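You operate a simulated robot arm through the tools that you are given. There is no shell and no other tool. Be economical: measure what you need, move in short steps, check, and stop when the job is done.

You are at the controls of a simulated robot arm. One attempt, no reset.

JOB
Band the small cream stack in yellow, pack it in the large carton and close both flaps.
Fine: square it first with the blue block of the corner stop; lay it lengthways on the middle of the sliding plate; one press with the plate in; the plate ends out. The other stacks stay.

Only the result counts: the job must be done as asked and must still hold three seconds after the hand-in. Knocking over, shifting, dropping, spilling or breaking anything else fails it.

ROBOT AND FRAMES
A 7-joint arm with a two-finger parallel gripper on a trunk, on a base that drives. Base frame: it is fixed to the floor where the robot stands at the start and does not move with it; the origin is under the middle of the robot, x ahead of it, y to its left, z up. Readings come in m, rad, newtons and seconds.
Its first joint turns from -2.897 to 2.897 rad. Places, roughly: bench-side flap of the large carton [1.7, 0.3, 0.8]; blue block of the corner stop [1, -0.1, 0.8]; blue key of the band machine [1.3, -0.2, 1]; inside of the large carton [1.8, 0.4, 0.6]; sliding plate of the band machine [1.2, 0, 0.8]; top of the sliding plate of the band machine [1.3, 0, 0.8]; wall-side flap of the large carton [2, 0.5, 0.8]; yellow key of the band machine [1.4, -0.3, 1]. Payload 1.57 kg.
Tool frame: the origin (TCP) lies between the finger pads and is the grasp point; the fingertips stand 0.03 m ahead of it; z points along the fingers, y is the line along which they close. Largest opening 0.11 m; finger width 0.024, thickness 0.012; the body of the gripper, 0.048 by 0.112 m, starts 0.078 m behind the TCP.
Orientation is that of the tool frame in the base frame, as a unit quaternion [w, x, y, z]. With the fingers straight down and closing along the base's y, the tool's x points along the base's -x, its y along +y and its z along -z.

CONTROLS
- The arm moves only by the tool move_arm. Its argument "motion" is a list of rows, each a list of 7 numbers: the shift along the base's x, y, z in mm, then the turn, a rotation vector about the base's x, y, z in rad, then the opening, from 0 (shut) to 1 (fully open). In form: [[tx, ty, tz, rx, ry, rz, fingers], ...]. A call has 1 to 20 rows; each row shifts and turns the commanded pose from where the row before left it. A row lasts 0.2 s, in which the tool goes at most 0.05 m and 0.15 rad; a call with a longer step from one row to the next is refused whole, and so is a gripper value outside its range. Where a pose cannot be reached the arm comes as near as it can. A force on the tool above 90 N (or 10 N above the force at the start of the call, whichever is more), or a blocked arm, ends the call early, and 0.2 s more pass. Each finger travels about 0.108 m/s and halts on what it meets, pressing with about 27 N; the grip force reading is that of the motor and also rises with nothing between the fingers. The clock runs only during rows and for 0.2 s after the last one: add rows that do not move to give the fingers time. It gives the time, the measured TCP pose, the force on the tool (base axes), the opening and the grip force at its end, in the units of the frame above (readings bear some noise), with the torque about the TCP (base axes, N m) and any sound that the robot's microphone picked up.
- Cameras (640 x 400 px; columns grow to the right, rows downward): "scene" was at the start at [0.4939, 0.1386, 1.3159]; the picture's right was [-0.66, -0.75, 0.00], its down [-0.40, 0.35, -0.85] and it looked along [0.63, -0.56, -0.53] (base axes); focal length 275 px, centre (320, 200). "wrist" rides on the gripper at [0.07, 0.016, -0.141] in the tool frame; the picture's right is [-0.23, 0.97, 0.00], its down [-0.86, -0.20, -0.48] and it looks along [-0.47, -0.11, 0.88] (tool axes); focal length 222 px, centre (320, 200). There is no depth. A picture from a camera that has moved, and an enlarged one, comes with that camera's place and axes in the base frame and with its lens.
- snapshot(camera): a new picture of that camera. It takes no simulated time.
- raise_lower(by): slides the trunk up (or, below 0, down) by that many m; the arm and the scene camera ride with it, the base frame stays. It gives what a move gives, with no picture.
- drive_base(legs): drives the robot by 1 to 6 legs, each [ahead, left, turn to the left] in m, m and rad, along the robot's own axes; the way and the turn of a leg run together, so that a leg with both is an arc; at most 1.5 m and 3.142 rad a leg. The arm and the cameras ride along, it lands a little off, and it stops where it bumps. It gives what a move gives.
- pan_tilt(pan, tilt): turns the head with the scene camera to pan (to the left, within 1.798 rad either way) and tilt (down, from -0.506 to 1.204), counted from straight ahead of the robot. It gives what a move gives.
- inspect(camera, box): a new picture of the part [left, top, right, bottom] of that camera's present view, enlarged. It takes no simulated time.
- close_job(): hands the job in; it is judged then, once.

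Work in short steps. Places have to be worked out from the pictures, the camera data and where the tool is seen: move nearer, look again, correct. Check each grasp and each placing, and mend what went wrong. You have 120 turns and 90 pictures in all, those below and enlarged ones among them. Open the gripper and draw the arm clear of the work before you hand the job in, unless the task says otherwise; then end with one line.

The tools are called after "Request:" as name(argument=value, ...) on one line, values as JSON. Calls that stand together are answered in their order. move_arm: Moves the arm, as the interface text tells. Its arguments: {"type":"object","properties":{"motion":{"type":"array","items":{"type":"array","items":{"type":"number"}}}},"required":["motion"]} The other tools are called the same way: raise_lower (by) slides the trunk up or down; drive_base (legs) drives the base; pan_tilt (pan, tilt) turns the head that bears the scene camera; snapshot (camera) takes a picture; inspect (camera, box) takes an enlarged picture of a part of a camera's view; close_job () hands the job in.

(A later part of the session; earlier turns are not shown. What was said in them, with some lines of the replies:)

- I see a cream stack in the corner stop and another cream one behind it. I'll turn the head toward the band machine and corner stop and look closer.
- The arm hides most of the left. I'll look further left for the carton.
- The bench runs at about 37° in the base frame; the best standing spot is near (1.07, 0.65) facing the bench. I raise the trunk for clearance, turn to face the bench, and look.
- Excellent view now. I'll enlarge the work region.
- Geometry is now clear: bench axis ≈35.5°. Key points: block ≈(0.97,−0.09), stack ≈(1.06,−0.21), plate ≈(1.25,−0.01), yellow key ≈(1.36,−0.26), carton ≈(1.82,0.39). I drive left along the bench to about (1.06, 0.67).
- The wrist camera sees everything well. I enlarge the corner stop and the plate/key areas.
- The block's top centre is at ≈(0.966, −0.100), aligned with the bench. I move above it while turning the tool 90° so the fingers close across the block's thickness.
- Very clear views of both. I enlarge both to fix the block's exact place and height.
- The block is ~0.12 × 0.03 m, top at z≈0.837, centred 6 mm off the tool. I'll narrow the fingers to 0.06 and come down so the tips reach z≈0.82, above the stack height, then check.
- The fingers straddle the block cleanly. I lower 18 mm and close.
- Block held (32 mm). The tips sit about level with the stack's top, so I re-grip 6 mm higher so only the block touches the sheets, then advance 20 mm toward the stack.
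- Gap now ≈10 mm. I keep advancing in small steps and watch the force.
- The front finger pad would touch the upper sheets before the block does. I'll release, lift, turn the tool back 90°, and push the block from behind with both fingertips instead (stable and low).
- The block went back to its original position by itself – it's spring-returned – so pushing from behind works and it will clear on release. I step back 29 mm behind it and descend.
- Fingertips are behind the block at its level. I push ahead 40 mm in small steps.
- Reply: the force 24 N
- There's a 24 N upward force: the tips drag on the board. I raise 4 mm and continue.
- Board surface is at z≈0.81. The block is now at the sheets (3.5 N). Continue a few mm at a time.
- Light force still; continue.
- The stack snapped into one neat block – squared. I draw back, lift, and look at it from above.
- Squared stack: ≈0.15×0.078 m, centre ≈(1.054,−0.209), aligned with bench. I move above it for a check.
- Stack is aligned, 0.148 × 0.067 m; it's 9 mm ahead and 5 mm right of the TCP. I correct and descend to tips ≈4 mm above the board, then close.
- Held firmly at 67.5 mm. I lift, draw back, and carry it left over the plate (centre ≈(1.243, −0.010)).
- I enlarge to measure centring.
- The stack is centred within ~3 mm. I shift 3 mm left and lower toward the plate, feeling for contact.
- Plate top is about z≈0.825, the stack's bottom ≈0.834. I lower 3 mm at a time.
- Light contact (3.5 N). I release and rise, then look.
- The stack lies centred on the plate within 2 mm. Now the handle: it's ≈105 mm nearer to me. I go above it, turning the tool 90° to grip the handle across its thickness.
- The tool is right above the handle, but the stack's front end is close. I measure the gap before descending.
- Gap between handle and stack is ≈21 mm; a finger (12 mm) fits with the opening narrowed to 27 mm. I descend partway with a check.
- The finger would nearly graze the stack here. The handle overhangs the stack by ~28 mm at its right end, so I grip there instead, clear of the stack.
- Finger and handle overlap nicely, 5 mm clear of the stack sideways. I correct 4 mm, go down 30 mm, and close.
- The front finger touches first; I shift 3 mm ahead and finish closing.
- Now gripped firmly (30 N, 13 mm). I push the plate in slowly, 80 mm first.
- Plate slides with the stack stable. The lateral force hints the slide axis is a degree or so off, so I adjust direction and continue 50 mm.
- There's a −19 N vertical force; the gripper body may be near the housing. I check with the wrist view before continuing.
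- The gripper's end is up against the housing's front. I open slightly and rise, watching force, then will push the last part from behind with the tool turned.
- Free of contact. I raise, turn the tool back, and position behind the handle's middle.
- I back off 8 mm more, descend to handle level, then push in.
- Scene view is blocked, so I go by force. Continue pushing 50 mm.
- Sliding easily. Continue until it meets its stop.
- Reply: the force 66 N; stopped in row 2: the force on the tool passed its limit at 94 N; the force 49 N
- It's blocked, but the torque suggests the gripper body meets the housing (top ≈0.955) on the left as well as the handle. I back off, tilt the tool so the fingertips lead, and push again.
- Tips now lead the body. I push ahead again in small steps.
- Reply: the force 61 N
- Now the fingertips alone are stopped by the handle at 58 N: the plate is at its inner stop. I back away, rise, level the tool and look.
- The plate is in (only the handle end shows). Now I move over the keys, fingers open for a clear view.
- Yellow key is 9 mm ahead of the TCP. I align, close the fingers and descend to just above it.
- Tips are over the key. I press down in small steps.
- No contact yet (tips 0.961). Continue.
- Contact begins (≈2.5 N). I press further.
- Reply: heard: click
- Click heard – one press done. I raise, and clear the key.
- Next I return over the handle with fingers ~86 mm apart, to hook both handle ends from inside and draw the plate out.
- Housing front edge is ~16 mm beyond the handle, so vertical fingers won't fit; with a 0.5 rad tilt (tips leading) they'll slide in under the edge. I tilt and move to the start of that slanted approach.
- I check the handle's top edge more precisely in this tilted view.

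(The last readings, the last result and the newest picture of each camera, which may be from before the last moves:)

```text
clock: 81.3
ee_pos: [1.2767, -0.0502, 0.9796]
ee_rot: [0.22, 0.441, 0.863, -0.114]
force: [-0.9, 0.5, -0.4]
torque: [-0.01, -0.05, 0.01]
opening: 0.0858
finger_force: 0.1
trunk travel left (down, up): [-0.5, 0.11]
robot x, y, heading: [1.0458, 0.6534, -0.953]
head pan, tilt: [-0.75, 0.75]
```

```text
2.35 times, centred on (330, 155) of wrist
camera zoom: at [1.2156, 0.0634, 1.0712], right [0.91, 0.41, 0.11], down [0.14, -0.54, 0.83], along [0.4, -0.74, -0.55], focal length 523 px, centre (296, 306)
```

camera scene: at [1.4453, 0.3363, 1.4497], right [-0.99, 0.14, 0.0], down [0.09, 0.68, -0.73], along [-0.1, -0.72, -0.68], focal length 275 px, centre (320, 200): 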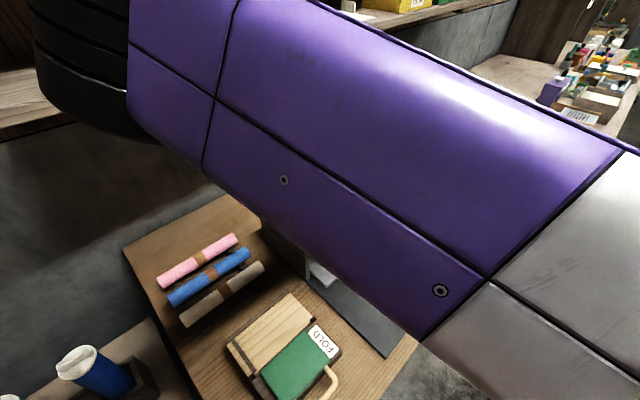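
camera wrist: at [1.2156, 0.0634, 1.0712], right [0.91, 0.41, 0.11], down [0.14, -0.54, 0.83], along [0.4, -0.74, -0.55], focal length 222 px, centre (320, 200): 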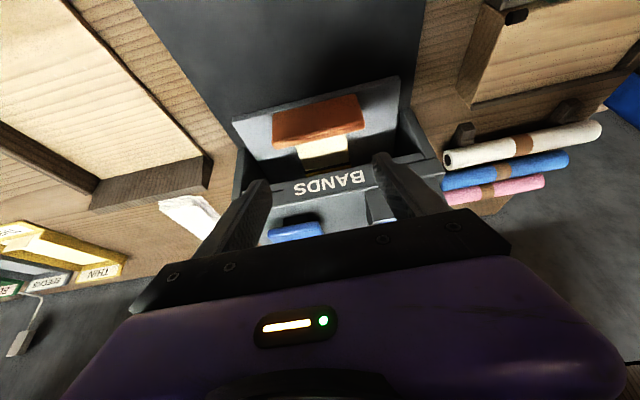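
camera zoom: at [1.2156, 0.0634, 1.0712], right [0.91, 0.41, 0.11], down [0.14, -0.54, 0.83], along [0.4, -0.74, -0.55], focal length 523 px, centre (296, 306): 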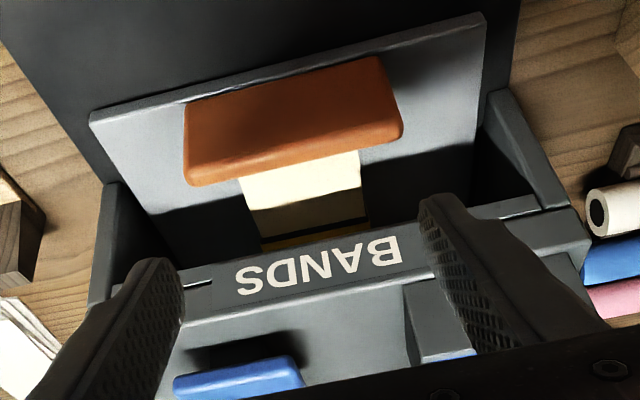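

The yellow band is visible on the stack. Handle top ≈0.868, housing edge ≈30 mm beyond the handle's inner face; I adjust 7 mm ahead and slide in along the tool axis.

Request:
move_arm(motion=[[5.9, -4.8, 0, 0, 0, 0, 0.78], [6.87, -9.55, -21.5, 0, 0, 0, 0.78], [6.87, -9.55, -21.5, 0, 0, 0, 0.78], [6.87, -9.55, -21.5, 0, 0, 0, 0.78], [0, 0, 0, 0, 0, 0, 0.78]])

Request:
inspect(camera="wrist", box=[200, 70, 440, 240])

```text
clock: 82.5
ee_pos: [1.3038, -0.0836, 0.9156]
ee_rot: [0.219, 0.442, 0.862, -0.113]
force: [-0.8, 0.2, -0.1]
torque: [0.01, -0.01, -0.01]
opening: 0.0859
finger_force: 0.1
trunk travel left (down, up): [-0.5, 0.11]
robot x, y, heading: [1.0477, 0.6566, -0.962]
head pan, tilt: [-0.75, 0.75]
```

```text
2.35 times, centred on (320, 155) of wrist
camera zoom: at [1.2428, 0.0293, 1.0069], right [0.91, 0.41, 0.11], down [0.14, -0.54, 0.83], along [0.4, -0.74, -0.55], focal length 523 px, centre (320, 306)
```

zoom: 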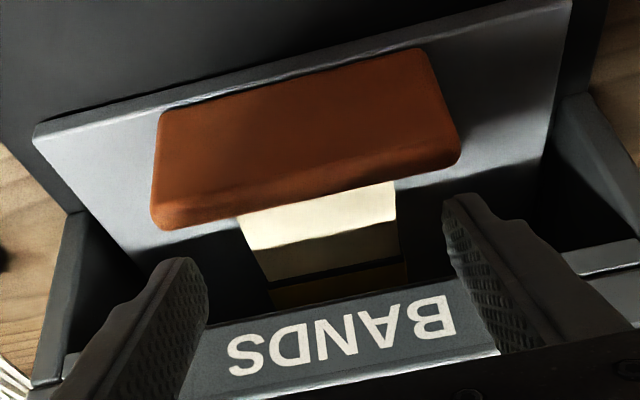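

Fingers aim into the gap between handle and housing. Continue the last 43 mm.

Request:
move_arm(motion=[[6.87, -9.55, -21.5, 0, 0, 0, 0.78], [0, 0, 0, 0, 0, 0, 0.78]])

Request:
move_arm(motion=[[6.87, -9.55, -21.5, 0, 0, 0, 0.78], [0, 0, 0, 0, 0, 0, 0.78]])

Request:
inspect(camera="wrist", box=[160, 30, 480, 240])

```text
clock: 83.1
ee_pos: [1.3102, -0.0941, 0.8938]
ee_rot: [0.219, 0.441, 0.863, -0.112]
force: [0.4, 0.2, -0.6]
torque: [-0.02, -0.01, -0.02]
opening: 0.0857
finger_force: 0.0
trunk travel left (down, up): [-0.5, 0.11]
robot x, y, heading: [1.0447, 0.6533, -0.96]
head pan, tilt: [-0.75, 0.75]
```

```text
clock: 83.7
ee_pos: [1.3182, -0.1026, 0.8718]
ee_rot: [0.219, 0.442, 0.862, -0.114]
force: [0.3, 1.0, 0.1]
torque: [0.02, 0.04, -0.02]
opening: 0.0858
finger_force: 0.0
trunk travel left (down, up): [-0.5, 0.11]
robot x, y, heading: [1.0487, 0.6524, -0.961]
head pan, tilt: [-0.75, 0.75]
```

```text
1.90 times, centred on (320, 135) of wrist
camera zoom: at [1.2559, 0.0103, 0.9636], right [0.91, 0.41, 0.11], down [0.14, -0.54, 0.83], along [0.4, -0.74, -0.55], focal length 423 px, centre (320, 324)
```

zoom: 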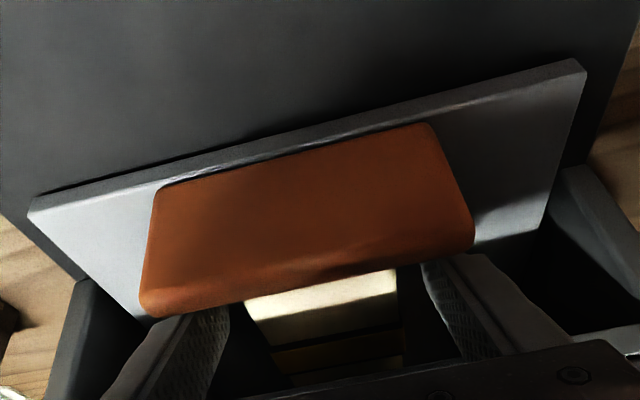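

No contact, and both tips are behind the handle. I pull back slowly 60 mm.

Request:
move_arm(motion=[[-2.4, 3.2, 0, 0, 0, 0, 0.78], [-4.7, 6.5, 0, 0, 0, 0, 0.78], [-4.7, 6.5, 0, 0, 0, 0, 0.78], [-4.7, 6.5, 0, 0, 0, 0, 0.78], [-4.7, 6.5, 0, 0, 0, 0, 0.78], [-4.7, 6.5, 0, 0, 0, 0, 0.78], [-4.7, 6.5, 0, 0, 0, 0, 0.78], [-4.7, 6.5, 0, 0, 0, 0, 0.78], [0, 0, 0, 0, 0, 0, 0.78]])

Request:
snapshot(camera="wrist")

```text
clock: 85.7
ee_pos: [1.281, -0.0543, 0.8715]
ee_rot: [0.22, 0.442, 0.862, -0.114]
force: [0.8, -0.9, 1.0]
torque: [-0.03, 0.08, 0.03]
opening: 0.0861
finger_force: 0.1
trunk travel left (down, up): [-0.5, 0.11]
robot x, y, heading: [1.0457, 0.6546, -0.96]
head pan, tilt: [-0.75, 0.75]
```

```text
19 pictures are left
camera wrist: at [1.2206, 0.0597, 0.9634], right [0.91, 0.41, 0.11], down [0.14, -0.54, 0.83], along [0.4, -0.74, -0.55], focal length 222 px, centre (320, 200)
```

wrist: 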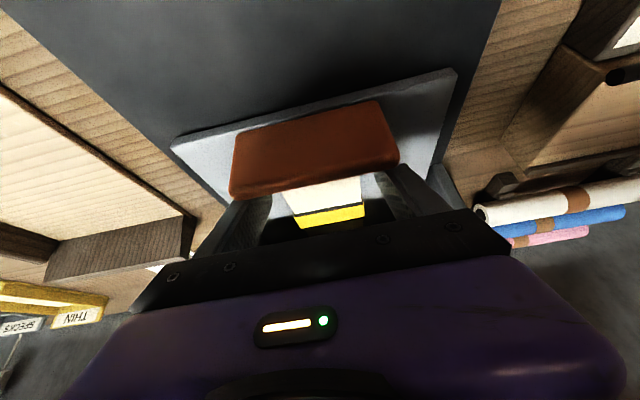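

Plate follows, and the yellow band is plainly on the stack. I continue pulling 136 mm out.

Request:
move_arm(motion=[[-4.7, 6.5, 0, 0, 0, 0, 0.78], [-4.7, 6.5, 0, 0, 0, 0, 0.78], [-4.7, 6.5, 0, 0, 0, 0, 0.78], [-4.7, 6.5, 0, 0, 0, 0, 0.78], [-4.7, 6.5, 0, 0, 0, 0, 0.78], [-4.7, 6.5, 0, 0, 0, 0, 0.78], [-4.7, 6.5, 0, 0, 0, 0, 0.78], [-4.7, 6.5, 0, 0, 0, 0, 0.78], [-4.7, 6.5, 0, 0, 0, 0, 0.78], [-4.7, 6.5, 0, 0, 0, 0, 0.78], [-4.7, 6.5, 0, 0, 0, 0, 0.78], [-4.7, 6.5, 0, 0, 0, 0, 0.78], [-4.7, 6.5, 0, 0, 0, 0, 0.78], [-4.7, 6.5, 0, 0, 0, 0, 0.78], [-4.7, 6.5, 0, 0, 0, 0, 0.78], [-4.7, 6.5, 0, 0, 0, 0, 0.78], [-4.7, 6.5, 0, 0, 0, 0, 0.78], [0, 0, 0, 0, 0, 0, 0.78]])

```text
clock: 89.5
ee_pos: [1.2025, 0.0541, 0.8737]
ee_rot: [0.221, 0.44, 0.863, -0.114]
force: [6.4, -9.2, -0.1]
torque: [0.07, 0.06, 0.25]
opening: 0.0856
finger_force: 0.1
trunk travel left (down, up): [-0.5, 0.11]
robot x, y, heading: [1.0458, 0.6538, -0.959]
head pan, tilt: [-0.75, 0.75]
```

Resistance is rising (11 N), near the outer stop. A few mm more.

Request:
move_arm(motion=[[-1.8, 2.4, 0, 0, 0, 0, 0.78], [-1.8, 2.4, 0, 0, 0, 0, 0.78], [0, 0, 0, 0, 0, 0, 0.78]])

```text
clock: 90.3
ee_pos: [1.2018, 0.0559, 0.874]
ee_rot: [0.227, 0.438, 0.862, -0.115]
force: [28.8, -41.3, 5.9]
torque: [0.45, 0.19, -1.48]
opening: 0.0856
finger_force: 0.0
trunk travel left (down, up): [-0.5, 0.11]
robot x, y, heading: [1.0445, 0.6567, -0.956]
head pan, tilt: [-0.75, 0.75]
```

Firm stop: the plate is fully out. I relieve, rise, level the tool and move above the stack for the pick.

Request:
move_arm(motion=[[3.5, -4.9, 0, 0, 0, 0, 0.78], [0, 0, 30, 0, 0, 0, 0.78], [0, 0, 35, 0.1015, 0.073, 0, 0.78], [0, 0, 35, 0.1015, 0.073, 0, 0.88], [10, -15, 10, 0.1015, 0.073, 0, 0.88], [15, -22, 0, 0.109, 0.078, 0, 0.88], [15, -22, 0, 0, 0, 0, 0.88], [0, 0, 0, 0, 0, 0, 0.88]])

Request:
inspect(camera="wrist", box=[170, 0, 490, 240])

```text
clock: 92.1
ee_pos: [1.2428, -0.0048, 0.9855]
ee_rot: [-0.004, 0.455, 0.89, 0.002]
force: [0.5, 1.0, -0.6]
torque: [0.02, 0.0, -0.01]
opening: 0.0968
finger_force: 0.0
trunk travel left (down, up): [-0.5, 0.11]
robot x, y, heading: [1.0488, 0.6559, -0.955]
head pan, tilt: [-0.75, 0.75]
```

```text
1.67 times, centred on (330, 120) of wrist
camera zoom: at [1.2161, 0.0598, 1.1273], right [0.92, 0.39, 0.0], down [0.34, -0.81, 0.47], along [0.18, -0.43, -0.88], focal length 370 px, centre (303, 333)
```

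zoom: 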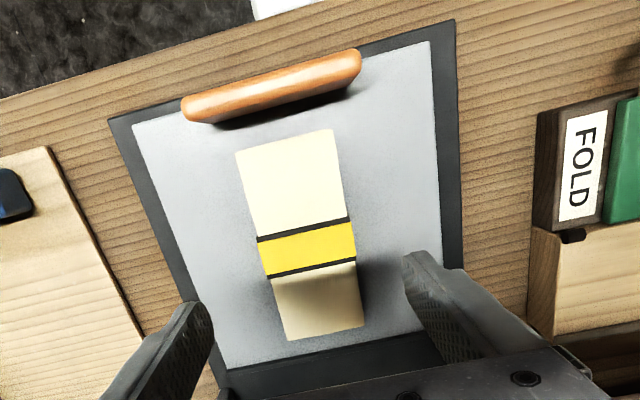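

Banded neatly in yellow, plate out. I align 8 mm ahead, descend and grip the stack.

Request:
move_arm(motion=[[4.7, -6.5, 0, 0, 0, 0, 0.88], [0, 0, -40, 0, 0, 0, 0.88], [0, 0, -40, 0, 0, 0, 0.88], [0, 0, -30, 0, 0, 0, 0.88], [0, 0, -13, 0, 0, 0, 0.88], [0, 0, 0, 0, 0, 0, 0.88], [0, 0, 0, 0, 0, 0, 0.4], [0, 0, 0, 0, 0, 0, 0.4], [0, 0, 0, 0, 0, 0, 0.4]])

```text
clock: 94.1
ee_pos: [1.2459, -0.0097, 0.859]
ee_rot: [-0.005, 0.456, 0.89, 0.001]
force: [-0.4, 0.6, 0.5]
torque: [-0.01, 0.04, 0.0]
opening: 0.067
finger_force: 26.8
trunk travel left (down, up): [-0.5, 0.11]
robot x, y, heading: [1.0478, 0.6535, -0.955]
head pan, tilt: [-0.75, 0.75]
```

Gripped (67 mm, 27 N). I lift to z≈1.1 and carry toward the carton.

Request:
move_arm(motion=[[0, 0, 20, 0, 0, 0, 0.4], [0, 0, 45, 0, 0, 0, 0.4], [0, 0, 45, 0, 0, 0, 0.4], [0, 0, 45, 0, 0, 0, 0.4], [0, 0, 45, 0, 0, 0, 0.4], [0, 0, 40, 0, 0, 0, 0.4], [36, 25, 0, 0, 0, 0, 0.4], [36, 25, 0, 0, 0, 0, 0.4], [36, 25, 0, 0, 0, 0, 0.4], [36, 25, 0, 0, 0, 0, 0.4], [36, 25, 0, 0, 0, 0, 0.4], [36, 25, 0, 0, 0, 0, 0.4], [36, 25, 0, 0, 0, 0, 0.4], [36, 25, 0, 0, 0, 0, 0.4], [36, 25, 0, 0, 0, 0, 0.4], [36, 25, 0, 0, 0, 0, 0.4], [36, 25, 0, 0, 0, 0, 0.4], [36, 25, 0, 0, 0, 0, 0.4], [0, 0, 0, 0, 0, 0, 0.4]])

Request:
snapshot(camera="wrist")

```text
clock: 96.5
ee_pos: [1.3399, 0.068, 1.1028]
ee_rot: [0.004, 0.552, 0.833, 0.008]
force: [-0.4, 0.0, -0.7]
torque: [-0.01, 0.05, -0.01]
opening: 0.0674
finger_force: 26.6
trunk travel left (down, up): [-0.5, 0.11]
robot x, y, heading: [1.0478, 0.656, -0.958]
head pan, tilt: [-0.75, 0.75]
stopped in row 11: the arm was blocked; the commanded pose is now the measured one
```

```text
17 pictures are left
camera wrist: at [1.3269, 0.1372, 1.2456], right [0.99, 0.17, 0.02], down [0.14, -0.87, 0.47], along [0.09, -0.46, -0.88], focal length 222 px, centre (320, 200)
```

wrist: 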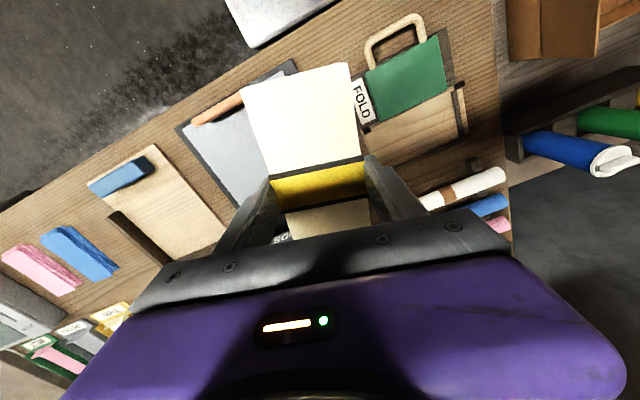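

The arm is at a limit there. Instead I turn the base left ~0.83 rad so that the carton comes into the comfortable front-right sector (stack held at z≈1.07, clear of everything).

Request:
move_arm(motion=[[-10, 15, 15, 0, 0, 0, 0.4], [-10, 15, 15, 0, 0, 0, 0.4], [0, 0, 0, 0, 0, 0, 0.4]])

Request:
drive_base(legs=[[0, 0, 0.83]])

Request:
snapshot(camera="wrist")

```text
clock: 97.3
ee_pos: [1.3036, 0.0963, 1.1285]
ee_rot: [-0.011, 0.566, 0.825, 0.001]
force: [0.8, -0.3, -1.8]
torque: [0.02, -0.03, 0.03]
opening: 0.0676
finger_force: 27.0
trunk travel left (down, up): [-0.5, 0.11]
robot x, y, heading: [1.0449, 0.6552, -0.956]
head pan, tilt: [-0.75, 0.75]
```

```text
clock: 99.8
ee_pos: [1.6313, 0.4627, 1.1288]
ee_rot: [-0.01, 0.19, 0.982, -0.003]
force: [1.3, -0.9, -1.5]
torque: [0.01, 0.01, 0.04]
opening: 0.0673
finger_force: 27.6
trunk travel left (down, up): [-0.5, 0.11]
robot x, y, heading: [1.0458, 0.6574, -0.139]
head pan, tilt: [-0.75, 0.75]
```

```text
16 pictures are left
camera wrist: at [1.5769, 0.504, 1.272], right [0.57, 0.82, -0.01], down [0.73, -0.5, 0.46], along [0.37, -0.27, -0.89], focal length 222 px, centre (320, 200)
```

wrist: 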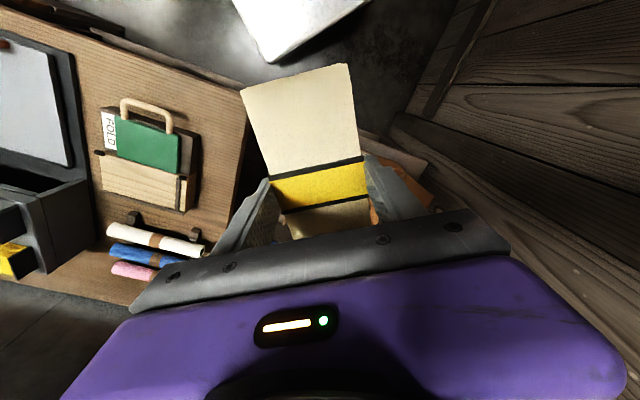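

The carton is under the gripper; I'll look with the head camera.

Request:
pan_tilt(pan=-0.7, tilt=0.95)

Request:
snapshot(camera="scene")

```text
clock: 100.5
ee_pos: [1.6316, 0.4626, 1.1288]
ee_rot: [-0.011, 0.19, 0.982, -0.004]
force: [0.6, -0.4, -0.8]
torque: [0.02, -0.01, 0.03]
opening: 0.0671
finger_force: 26.5
trunk travel left (down, up): [-0.5, 0.11]
robot x, y, heading: [1.0522, 0.6521, -0.132]
head pan, tilt: [-0.7, 0.949]
```

```text
15 pictures are left
camera scene: at [1.5501, 0.7357, 1.4409], right [-0.74, -0.68, 0.0], down [-0.51, 0.56, -0.65], along [0.44, -0.48, -0.76], focal length 275 px, centre (320, 200)
```

scene: 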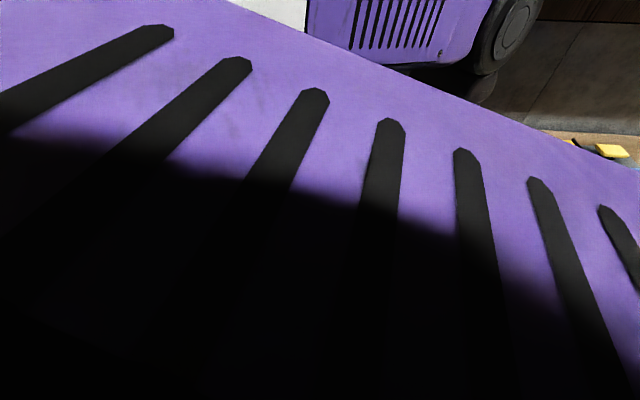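

The forearm blocks the head camera. I shift the tool sideways so that the carton shows beside the held stack in the wrist camera.

Request:
move_arm(motion=[[0, -44, 0, 0, 0, 0, 0.4], [0, -44, 0, 0, 0, 0, 0.4], [0, -44, 0, 0, 0, 0, 0.4], [0, -44, 0, 0, 0, 0, 0.4], [0, -44, 0, 0, 0, 0, 0.4], [0, -44, 0, 0, 0, 0, 0.4], [0, 0, 0, 0, 0, 0, 0.4]])

Request:
inspect(camera="wrist", box=[340, 40, 600, 240])

```text
clock: 102.1
ee_pos: [1.6317, 0.1972, 1.1289]
ee_rot: [-0.009, 0.188, 0.982, -0.002]
force: [0.4, -0.5, -1.1]
torque: [-0.03, 0.0, 0.0]
opening: 0.0674
finger_force: 27.4
trunk travel left (down, up): [-0.5, 0.11]
robot x, y, heading: [1.0469, 0.6574, -0.136]
head pan, tilt: [-0.7, 0.949]
```

```text
2.00 times, centred on (470, 140) of wrist
camera zoom: at [1.5777, 0.2385, 1.2721], right [0.57, 0.82, -0.01], down [0.73, -0.5, 0.46], along [0.37, -0.27, -0.89], focal length 444 px, centre (20, 320)
```

zoom: 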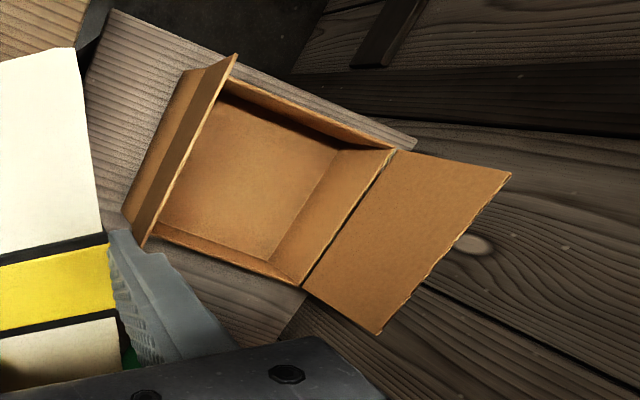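

Carton measured: centre ≈(1.847, 0.424), rim z≈0.705, floor ≈0.615, inside ≈0.22×0.18, axes at 36°. I move above its centre while turning the stack to match the carton's axes.

Request:
move_arm(motion=[[30.8, 32.4, 0, 0, -0.0026, -0.0806, 0.4], [30.8, 32.4, 0, 0, -0.0026, -0.0806, 0.4], [30.8, 32.4, 0, 0, -0.0026, -0.0806, 0.4], [30.8, 32.4, 0, 0, -0.0026, -0.0806, 0.4], [30.8, 32.4, 0, 0, -0.0026, -0.0806, 0.4], [30.8, 32.4, 0, 0, -0.0026, -0.0806, 0.4], [30.8, 32.4, 0, 0, -0.0026, -0.0806, 0.4], [0, 0, 0, 0, 0, 0, 0.4]])

Request:
raise_lower(by=-0.2)

Request:
snapshot(camera="wrist")

```text
clock: 103.9
ee_pos: [1.8465, 0.4252, 1.128]
ee_rot: [0.0, 0.456, 0.89, 0.002]
force: [0.6, -0.4, -1.5]
torque: [0.01, 0.01, 0.02]
opening: 0.0673
finger_force: 26.8
trunk travel left (down, up): [-0.5, 0.11]
robot x, y, heading: [1.048, 0.6563, -0.136]
head pan, tilt: [-0.7, 0.949]
```

```text
clock: 106.1
ee_pos: [1.8446, 0.4266, 0.9276]
ee_rot: [-0.001, 0.455, 0.891, 0.002]
force: [-0.8, -0.8, -1.1]
torque: [0.01, -0.01, 0.02]
opening: 0.0673
finger_force: 26.6
trunk travel left (down, up): [-0.3, 0.31]
robot x, y, heading: [1.0471, 0.6536, -0.138]
head pan, tilt: [-0.7, 0.949]
```

```text
13 pictures are left
camera wrist: at [1.8192, 0.4908, 1.0701], right [0.92, 0.39, 0.0], down [0.34, -0.81, 0.47], along [0.18, -0.44, -0.88], focal length 222 px, centre (320, 200)
```

wrist: 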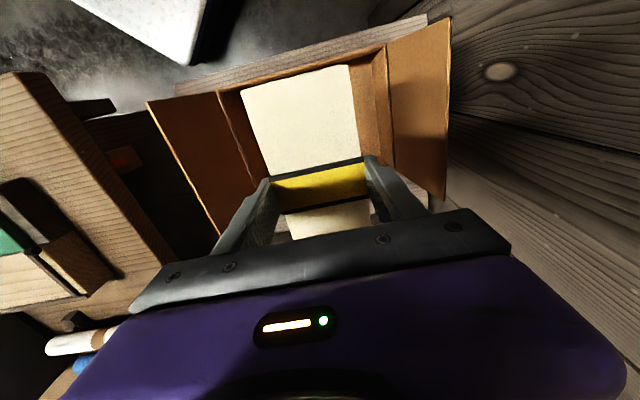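

Stack aligned with the carton; ~13 mm shift toward the bench centres it. I lower into the carton.

Request:
move_arm(motion=[[-10.5, -7.6, 0, 0, 0, 0, 0.4], [0, 0, -40, 0, 0, 0, 0.4], [0, 0, -40, 0, 0, 0, 0.4], [0, 0, -40, 0, 0, 0, 0.4], [0, 0, -30, 0, 0, 0, 0.4], [0, 0, -30, 0, 0, 0, 0.4], [0, 0, -20, 0, 0, 0, 0.4], [0, 0, -20, 0, 0, 0, 0.4], [0, 0, -15, 0, 0, 0, 0.4], [0, 0, 0, 0, 0, 0, 0.4]])

Request:
snapshot(camera="wrist")

```text
clock: 108.3
ee_pos: [1.8344, 0.4177, 0.6931]
ee_rot: [0.0, 0.455, 0.89, 0.003]
force: [0.0, -0.1, -1.9]
torque: [-0.02, -0.03, 0.01]
opening: 0.0673
finger_force: 27.3
trunk travel left (down, up): [-0.3, 0.31]
robot x, y, heading: [1.046, 0.6489, -0.136]
head pan, tilt: [-0.7, 0.949]
```

```text
12 pictures are left
camera wrist: at [1.8078, 0.4832, 0.8353], right [0.92, 0.39, 0.0], down [0.34, -0.81, 0.47], along [0.18, -0.44, -0.88], focal length 222 px, centre (320, 200)
```

wrist: 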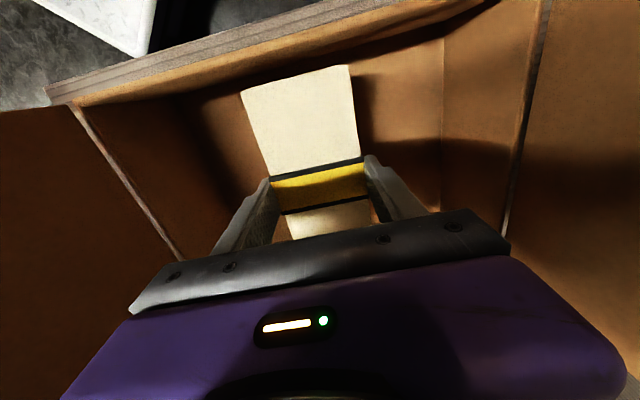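

It's inside, clear of the walls. I continue down in small steps until it touches.

Request:
move_arm(motion=[[0, 0, -12, 0, 0, 0, 0.4], [0, 0, -12, 0, 0, 0, 0.4], [0, 0, -6, 0, 0, 0, 0.4], [0, 0, 0, 0, 0, 0, 0.4]])

Request:
move_arm(motion=[[0, 0, -4, 0, 0, 0, 0.4], [0, 0, -4, 0, 0, 0, 0.4], [0, 0, 0, 0, 0, 0, 0.4]])

```text
clock: 109.3
ee_pos: [1.8343, 0.4179, 0.6616]
ee_rot: [-0.001, 0.455, 0.891, 0.003]
force: [0.5, 0.3, -0.2]
torque: [0.01, 0.0, -0.01]
opening: 0.0671
finger_force: 27.6
trunk travel left (down, up): [-0.3, 0.31]
robot x, y, heading: [1.0473, 0.6592, -0.136]
head pan, tilt: [-0.7, 0.949]
```

```text
clock: 110.1
ee_pos: [1.8351, 0.4177, 0.6543]
ee_rot: [-0.002, 0.454, 0.891, 0.002]
force: [-0.1, -0.5, -0.3]
torque: [-0.01, 0.01, -0.01]
opening: 0.0671
finger_force: 26.6
trunk travel left (down, up): [-0.3, 0.31]
robot x, y, heading: [1.0482, 0.6561, -0.133]
head pan, tilt: [-0.7, 0.949]
```

Request:
move_arm(motion=[[0, 0, -4, 0, 0, 0, 0.4], [0, 0, -3, 0, 0, 0, 0.4], [0, 0, 0, 0, 0, 0, 0.4]])

Request:
move_arm(motion=[[0, 0, -3, 0, 0, 0, 0.4], [0, 0, -2, 0, 0, 0, 0.4], [0, 0, 0, 0, 0, 0, 0.4]])

```text
clock: 110.9
ee_pos: [1.8356, 0.4176, 0.6484]
ee_rot: [0.0, 0.454, 0.891, 0.003]
force: [-0.4, 0.3, -0.7]
torque: [0.02, 0.01, 0.01]
opening: 0.0672
finger_force: 27.0
trunk travel left (down, up): [-0.3, 0.31]
robot x, y, heading: [1.0481, 0.6557, -0.133]
head pan, tilt: [-0.7, 0.949]
```

```text
clock: 111.7
ee_pos: [1.8357, 0.4179, 0.6425]
ee_rot: [-0.001, 0.455, 0.89, 0.002]
force: [0.4, 0.5, -1.1]
torque: [0.0, 0.01, -0.01]
opening: 0.0673
finger_force: 26.7
trunk travel left (down, up): [-0.3, 0.31]
robot x, y, heading: [1.0455, 0.6549, -0.132]
head pan, tilt: [-0.7, 0.949]
```

Request:
move_arm(motion=[[0, 0, -3, 0, 0, 0, 0.4], [0, 0, -3, 0, 0, 0, 0.4], [0, 0, 0, 0, 0, 0, 0.4]])

Request:
move_arm(motion=[[0, 0, -3, 0, 0, 0, 0.4], [0, 0, -3, 0, 0, 0, 0.4], [0, 0, 0, 0, 0, 0, 0.4]])

Request:
snapshot(camera="wrist")

```text
clock: 112.5
ee_pos: [1.8349, 0.4179, 0.6366]
ee_rot: [-0.001, 0.455, 0.891, 0.001]
force: [-2.9, 1.7, 26.1]
torque: [-0.05, 0.15, 0.02]
opening: 0.0677
finger_force: 26.6
trunk travel left (down, up): [-0.3, 0.31]
robot x, y, heading: [1.0453, 0.6533, -0.139]
head pan, tilt: [-0.7, 0.949]
```

```text
clock: 113.5
ee_pos: [1.8365, 0.4181, 0.6362]
ee_rot: [0.0, 0.455, 0.891, 0.002]
force: [-16.8, 14.3, 48.9]
torque: [-0.73, 1.87, -0.78]
opening: 0.0671
finger_force: 27.0
trunk travel left (down, up): [-0.3, 0.31]
robot x, y, heading: [1.0442, 0.6561, -0.134]
head pan, tilt: [-0.7, 0.949]
stopped in row 3: the force on the tool passed its limit at 92 N (the readings are from after the stop); the commanded pose is now the measured one
```

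```text
11 pictures are left
camera wrist: at [1.809, 0.4832, 0.7783], right [0.92, 0.39, 0.0], down [0.34, -0.81, 0.48], along [0.19, -0.44, -0.88], focal length 222 px, centre (320, 200)
```

wrist: 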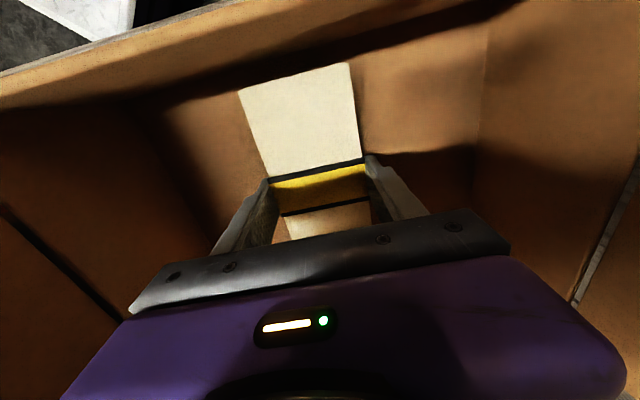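

Stack on the carton floor. I relieve, release and rise straight out.

Request:
move_arm(motion=[[0, 0, 2, 0, 0, 0, 0.4], [0, 0, 0, 0, 0, 0, 0.7], [0, 0, 0, 0, 0, 0, 0.9], [0, 0, 0, 0, 0, 0, 0.9], [0, 0, 20, 0, 0, 0, 0.9], [0, 0, 40, 0, 0, 0, 0.9], [0, 0, 45, 0, 0, 0, 0.9], [0, 0, 45, 0, 0, 0, 0.9], [0, 0, 45, 0, 0, 0, 0.9], [0, 0, 45, 0, 0, 0, 0.9], [0, 0, 30, 0, 0, 0, 0.9]])

Request:
snapshot(camera="wrist")

```text
clock: 115.8
ee_pos: [1.8356, 0.417, 0.906]
ee_rot: [0.0, 0.455, 0.891, 0.001]
force: [0.5, -1.0, 0.5]
torque: [-0.04, 0.0, -0.03]
opening: 0.0992
finger_force: 0.1
trunk travel left (down, up): [-0.3, 0.31]
robot x, y, heading: [1.0483, 0.6538, -0.135]
head pan, tilt: [-0.7, 0.949]
```

```text
10 pictures are left
camera wrist: at [1.8089, 0.4824, 1.0474], right [0.92, 0.39, 0.0], down [0.34, -0.81, 0.48], along [0.19, -0.44, -0.88], focal length 222 px, centre (320, 200)
```

wrist: 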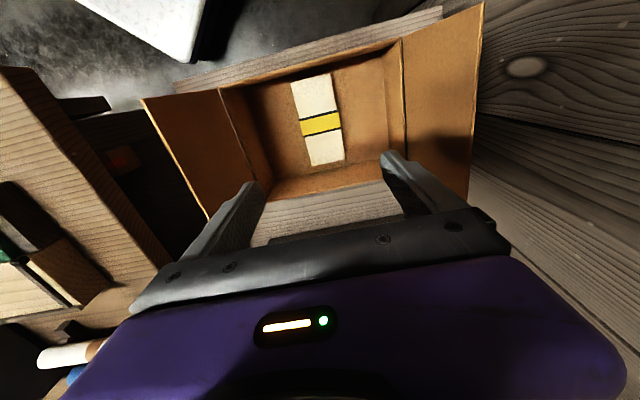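

Stack lies well inside, upright and banded. Flaps lean out ~17°, tops ≈0.158 m either side of the TCP, z≈0.81. First the wall-side flap: I'll pass the left finger outside it; move 118 mm toward the wall with the gripper fully open.

Request:
move_arm(motion=[[0, 0, 0, 0, 0, 0, 1], [31.9, 23, 5, 0, 0, 0, 1], [31.9, 23, 5, 0, 0, 0, 1], [31.9, 23, 0, 0, 0, 0, 1], [0, 0, 0, 0, 0, 0, 1]])

Request:
snapshot(camera="wrist")

```text
clock: 117.0
ee_pos: [1.9088, 0.4687, 0.9157]
ee_rot: [-0.001, 0.455, 0.891, 0.003]
force: [0.1, -0.4, 0.0]
torque: [0.01, 0.0, 0.0]
opening: 0.1102
finger_force: 0.0
out of reach, approached as far as the arm can: row 4
trunk travel left (down, up): [-0.3, 0.31]
robot x, y, heading: [1.0434, 0.655, -0.138]
head pan, tilt: [-0.7, 0.949]
```

```text
9 pictures are left
camera wrist: at [1.8818, 0.5344, 1.0576], right [0.92, 0.39, 0.0], down [0.34, -0.81, 0.48], along [0.19, -0.44, -0.88], focal length 222 px, centre (320, 200)
```

wrist: 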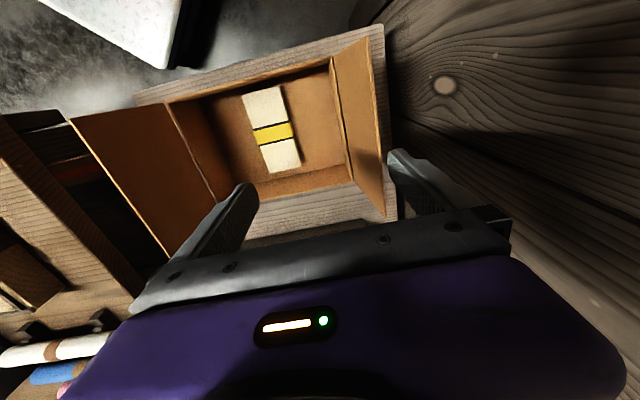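

Out of reach by ~30 mm. I pull the tool back a little, drive 0.08 m closer, and realign.

Request:
move_arm(motion=[[-24, -17.6, 0, 0, 0, 0, 1], [-24, -17.6, 0, 0, 0, 0, 1], [-24, -17.6, 0, 0, 0, 0, 1], [0, 0, 0, 0, 0, 0, 1]])

Request:
drive_base(legs=[[0.08, 0, 0]])

```text
clock: 118.0
ee_pos: [1.8357, 0.4157, 0.9145]
ee_rot: [-0.001, 0.455, 0.89, 0.001]
force: [-0.4, -0.3, 0.5]
torque: [0.0, 0.01, -0.02]
opening: 0.1099
finger_force: 0.1
trunk travel left (down, up): [-0.3, 0.31]
robot x, y, heading: [1.0475, 0.6564, -0.133]
head pan, tilt: [-0.7, 0.949]
```

```text
clock: 119.1
ee_pos: [1.9178, 0.4054, 0.9138]
ee_rot: [-0.001, 0.454, 0.891, 0.001]
force: [-0.5, 0.1, -0.2]
torque: [0.02, 0.01, -0.02]
opening: 0.1099
finger_force: 0.1
trunk travel left (down, up): [-0.3, 0.31]
robot x, y, heading: [1.1296, 0.6435, -0.137]
head pan, tilt: [-0.7, 0.949]
```

Now I position 118 mm wall-ward of the carton centre and check.

Request:
move_arm(motion=[[6.8, 40.4, 0, 0, 0, 0, 1], [6.8, 40.4, 0, 0, 0, 0, 1], [0, 0, 0, 0, 0, 0, 1]])

Request:
snapshot(camera="wrist")

```text
clock: 119.9
ee_pos: [1.9309, 0.4841, 0.9154]
ee_rot: [-0.001, 0.454, 0.891, 0.001]
force: [-0.2, 0.5, 0.2]
torque: [0.0, -0.01, -0.01]
opening: 0.1099
finger_force: 0.0
trunk travel left (down, up): [-0.3, 0.31]
robot x, y, heading: [1.124, 0.646, -0.138]
head pan, tilt: [-0.7, 0.949]
```

```text
8 pictures are left
camera wrist: at [1.9032, 0.5511, 1.0574], right [0.92, 0.39, 0.0], down [0.34, -0.81, 0.48], along [0.19, -0.44, -0.88], focal length 222 px, centre (320, 200)
```

wrist: 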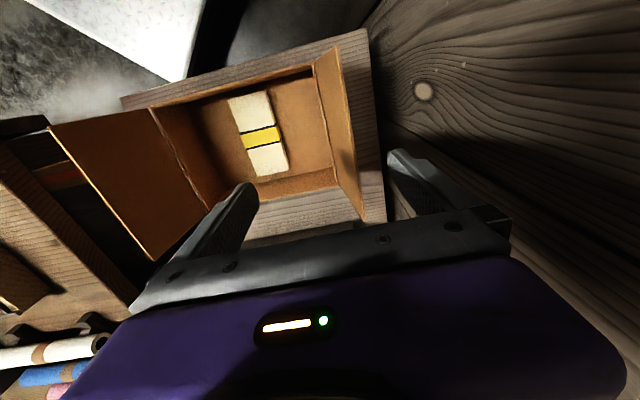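

The left finger clears the flap's outer edge by ~19 mm (flap top z≈0.825). I descend and sweep the flap inward past vertical.

Request:
move_arm(motion=[[0, 0, -35, 0, 0, 0, 1], [0, 0, -35, 0, 0, 0, 1], [0, 0, -30, 0, 0, 0, 1], [0, 0, 0, 0, 0, 0, 1], [-9.1, -6.6, 0, 0, 0, 0, 1], [-9.1, -6.6, 0, 0, 0, 0, 1], [-9.1, -6.6, 2, 0, 0, 0, 1], [-9, -6.5, 3, 0, 0, 0, 1], [-12.4, -8.9, 0, 0, 0, 0, 1], [-12.4, -8.9, 0, 0, 0, 0, 1], [0, 0, 0, 0, 0, 0, 1]])

Request:
snapshot(camera="wrist")

```text
clock: 122.3
ee_pos: [1.8687, 0.4426, 0.8194]
ee_rot: [0.0, 0.454, 0.891, 0.0]
force: [-0.2, -0.2, -0.2]
torque: [-0.02, 0.01, 0.02]
opening: 0.1099
finger_force: 0.0
trunk travel left (down, up): [-0.3, 0.31]
robot x, y, heading: [1.1282, 0.6431, -0.137]
head pan, tilt: [-0.7, 0.949]
```

```text
7 pictures are left
camera wrist: at [1.8417, 0.5078, 0.9622], right [0.92, 0.39, 0.0], down [0.34, -0.81, 0.48], along [0.19, -0.44, -0.88], focal length 222 px, centre (320, 200)
```

wrist: 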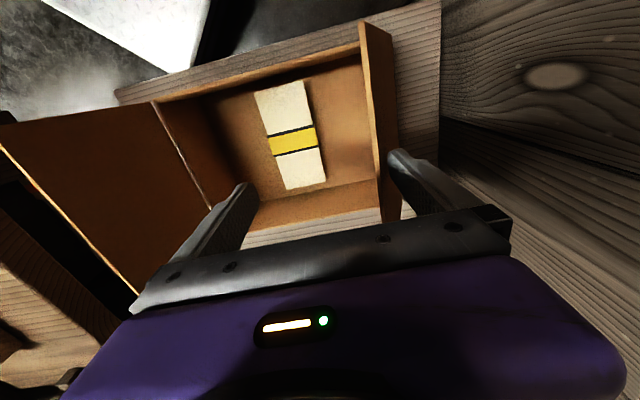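

The flap follows and stands past vertical. I continue along the arc, in and down.

Request:
move_arm(motion=[[-11, -7.9, -7, 0, 0, 0, 1], [-11, -7.9, -9, 0, 0, 0, 1], [-8.1, -5.8, -12, 0, 0, 0, 1], [-8.1, -5.8, -12, 0, 0, 0, 1], [-4, -2.8, -11, 0, 0, 0, 1], [-3.7, -2.8, -11, 0, 0, 0, 1], [-2.4, -1.8, -12, 0, 0, 0, 1], [0, 0, 0, 0, 0, 0, 1]])

Request:
snapshot(camera="wrist")

```text
clock: 124.1
ee_pos: [1.8211, 0.4063, 0.7457]
ee_rot: [0.0, 0.454, 0.891, 0.001]
force: [-0.2, -0.4, -0.7]
torque: [0.0, 0.0, -0.02]
opening: 0.1102
finger_force: 0.1
trunk travel left (down, up): [-0.3, 0.31]
robot x, y, heading: [1.127, 0.6416, -0.136]
head pan, tilt: [-0.7, 0.949]
```

```text
6 pictures are left
camera wrist: at [1.7947, 0.4723, 0.8883], right [0.92, 0.39, 0.0], down [0.34, -0.81, 0.48], along [0.19, -0.44, -0.88], focal length 222 px, centre (320, 200)
```

wrist: 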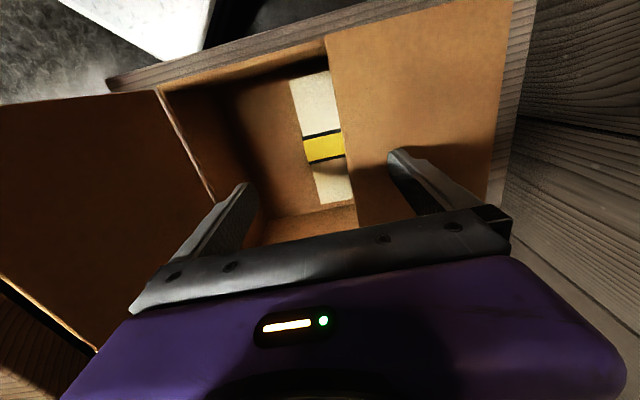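

The wall-side flap is nearly flat. I press gently a few mm lower to finish it.

Request:
move_arm(motion=[[0, 0, -4, 0, 0, 0, 1], [0, 0, -4, 0, 0, 0, 1], [0, 0, 0, 0, 0, 0, 1]])

```text
clock: 124.9
ee_pos: [1.8213, 0.4075, 0.7401]
ee_rot: [0.0, 0.454, 0.891, 0.002]
force: [-0.2, 0.5, 0.8]
torque: [0.0, 0.01, 0.02]
opening: 0.1098
finger_force: 0.0
trunk travel left (down, up): [-0.3, 0.31]
robot x, y, heading: [1.1267, 0.645, -0.135]
head pan, tilt: [-0.7, 0.949]
```

Request:
move_arm(motion=[[0, 0, -3, 0, 0, 0, 1], [0, 0, -3, 0, 0, 0, 1], [0, 0, 0, 0, 0, 0, 1]])

```text
clock: 125.7
ee_pos: [1.8212, 0.4072, 0.7332]
ee_rot: [0.001, 0.454, 0.891, 0.001]
force: [-0.3, 0.0, 0.6]
torque: [0.0, 0.05, -0.01]
opening: 0.1102
finger_force: 0.0
trunk travel left (down, up): [-0.3, 0.31]
robot x, y, heading: [1.1269, 0.6427, -0.139]
head pan, tilt: [-0.7, 0.949]
```

Very light contact at hinge level. I lift, close the fingers and go outside the bench-side flap, then check both.

Request:
move_arm(motion=[[0, 0, 40, 0, 0, 0, 1], [0, 0, 45, 0, 0, 0, 0.6], [0, 0, 45, 0, 0, 0, 0.2], [0, 0, 45, 0, 0, 0, 0], [-36, -26, 10, 0, 0, 0, 0], [-36, -26, 0, 0, 0, 0, 0], [-36, -26, 0, 0, 0, 0, 0], [-36, -26, 0, 0, 0, 0, 0], [0, 0, 0, 0, 0, 0, 0]])

Request:
snapshot(camera="wrist")

```text
clock: 127.7
ee_pos: [1.6748, 0.3026, 0.9189]
ee_rot: [0.001, 0.453, 0.892, 0.001]
force: [0.5, -0.4, 0.0]
torque: [-0.01, -0.01, 0.01]
opening: 0.0
finger_force: 20.9
trunk travel left (down, up): [-0.3, 0.31]
robot x, y, heading: [1.128, 0.6431, -0.135]
head pan, tilt: [-0.7, 0.949]
```

```text
5 pictures are left
camera wrist: at [1.6484, 0.3684, 1.0609], right [0.92, 0.39, 0.0], down [0.34, -0.81, 0.48], along [0.19, -0.44, -0.88], focal length 222 px, centre (320, 200)
```

wrist: 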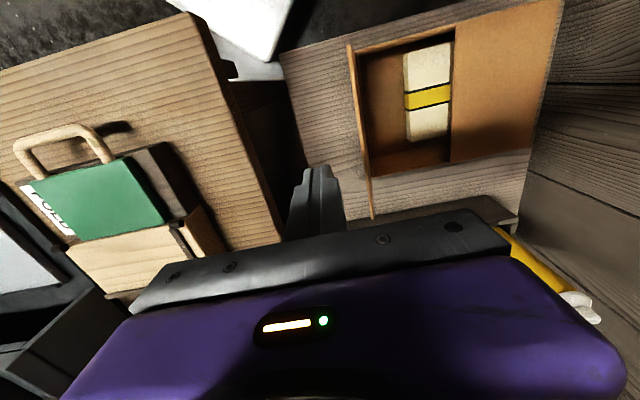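

Wall-side flap lies closed; the fingertip is outside the bench-side flap. I descend and sweep it over, up to ~40° past vertical.

Request:
move_arm(motion=[[0, 0, -35, 0, 0, 0, 0], [0, 0, -35, 0, 0, 0, 0], [0, 0, -34, 0, 0, 0, 0], [0, 0, 0, 0, 0, 0, 0], [12.2, 8.8, 0, 0, 0, 0, 0], [12.2, 8.8, 0, 0, 0, 0, 0], [12.2, 8.8, 2, 0, 0, 0, 0], [12.4, 9, 3, 0, 0, 0, 0], [12.5, 9.1, 0, 0, 0, 0, 0], [12.5, 9.1, 0, 0, 0, 0, 0], [11, 7.9, -7, 0, 0, 0, 0], [11, 7.9, -9, 0, 0, 0, 0], [0, 0, 0, 0, 0, 0, 0]])

Request:
snapshot(camera="wrist")

```text
clock: 130.5
ee_pos: [1.7742, 0.3723, 0.8021]
ee_rot: [0.0, 0.454, 0.891, 0.001]
force: [0.2, -0.4, -0.1]
torque: [0.02, -0.01, 0.0]
opening: 0.0
finger_force: 21.0
trunk travel left (down, up): [-0.3, 0.31]
robot x, y, heading: [1.1275, 0.6475, -0.134]
head pan, tilt: [-0.7, 0.949]
```

```text
4 pictures are left
camera wrist: at [1.7474, 0.4384, 0.9449], right [0.92, 0.39, 0.0], down [0.34, -0.81, 0.48], along [0.19, -0.44, -0.88], focal length 222 px, centre (320, 200)
```

wrist: 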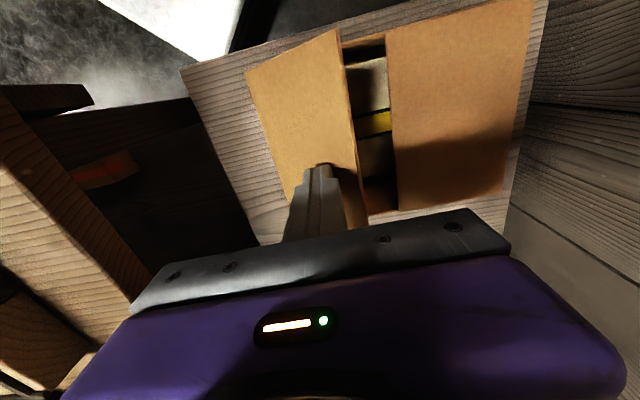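

It's folding nicely. I continue in and down to flat.

Request:
move_arm(motion=[[8.1, 5.8, -12, 0, 0, 0, 0], [8.1, 5.8, -12, 0, 0, 0, 0], [4, 2.8, -11, 0, 0, 0, 0], [3.7, 2.8, -11, 0, 0, 0, 0], [2.4, 1.8, -12, 0, 0, 0, 0], [0, 0, -5, 0, 0, 0, 0], [0, 0, -4, 0, 0, 0, 0], [0, 0, 0, 0, 0, 0, 0]])

```text
clock: 132.3
ee_pos: [1.7992, 0.3923, 0.7347]
ee_rot: [0.0, 0.454, 0.891, 0.002]
force: [0.5, 0.1, 0.2]
torque: [0.0, -0.01, 0.01]
opening: 0.0003
finger_force: 21.2
trunk travel left (down, up): [-0.3, 0.31]
robot x, y, heading: [1.1296, 0.6487, -0.137]
head pan, tilt: [-0.7, 0.949]
```

Request:
move_arm(motion=[[0, 0, -2, 0, 0, 0, 0], [0, 0, 0, 0, 0, 0, 0], [0, 0, 35, 0, 0, 0, 0], [0, 0, 45, 0, 0, 0, 0], [0, 0, 45, 0, 0, 0, 0], [0, 0, 45, 0, 0, 0, 0], [0, 0, 40, 0, 0, 0, 0.5], [0, 0, 0, 0, 0, 0, 1], [0, 0, 0, 0, 0, 0, 1]])

Request:
snapshot(camera="wrist")

```text
clock: 134.3
ee_pos: [1.7991, 0.395, 0.9445]
ee_rot: [0.0, 0.454, 0.891, 0.001]
force: [-0.8, 0.9, 1.0]
torque: [0.02, 0.0, -0.01]
opening: 0.1096
finger_force: 0.1
trunk travel left (down, up): [-0.3, 0.31]
robot x, y, heading: [1.1244, 0.6453, -0.135]
head pan, tilt: [-0.7, 0.949]
```

```text
3 pictures are left
camera wrist: at [1.7724, 0.4598, 1.0863], right [0.92, 0.39, 0.0], down [0.34, -0.81, 0.48], along [0.19, -0.44, -0.88], focal length 222 px, centre (320, 200)
```

wrist: 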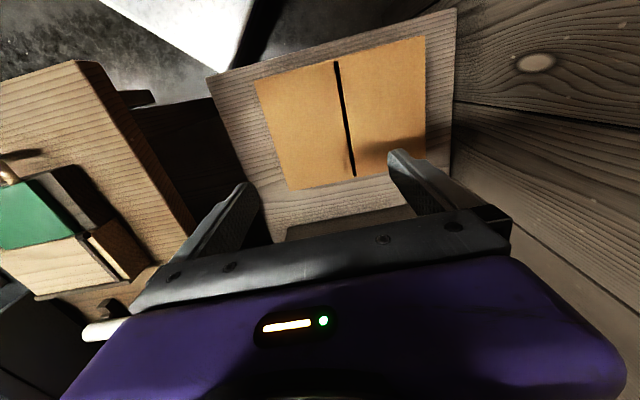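

Both flaps lie flat and closed with the gripper open. I draw the arm further up and clear, then hand in.

Request:
move_arm(motion=[[0, 0, 40, 0, 0, 0, 1], [-20, 10, 40, 0, 0, 0, 1], [-20, 10, 40, 0, 0, 0, 1], [0, 0, 0, 0, 0, 0, 1]])

Request:
inspect(camera="wrist", box=[0, 0, 640, 260])

```text
clock: 135.3
ee_pos: [1.7517, 0.3997, 1.0597]
ee_rot: [-0.006, 0.473, 0.881, -0.003]
force: [0.5, -0.1, -0.3]
torque: [-0.02, 0.01, 0.0]
opening: 0.1101
finger_force: 0.0
trunk travel left (down, up): [-0.3, 0.31]
robot x, y, heading: [1.1256, 0.6476, -0.132]
head pan, tilt: [-0.7, 0.949]
```

```text
1.00 times, centred on (320, 130) of wrist (not enlarged: the box is as wide or as high as the picture)
camera zoom: at [1.73, 0.467, 1.203], right [0.94, 0.35, -0.01], down [0.31, -0.82, 0.47], along [0.16, -0.45, -0.88], focal length 222 px, centre (320, 270)
```

zoom: 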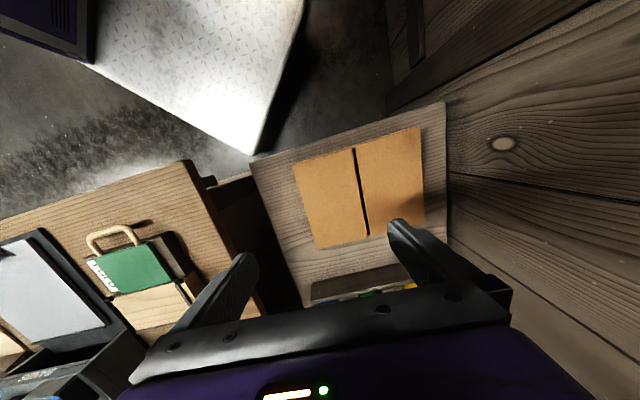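

The plate is out, the carton is closed, and the arm is clear. I hand in.

Request:
close_job()

```text
The job is handed in.
```

The small cream stack was squared with the blue block, banded in yellow with one press, and packed in the large carton with both flaps closed. The sliding plate is out, I did not handle the other stacks, and the job is handed in.
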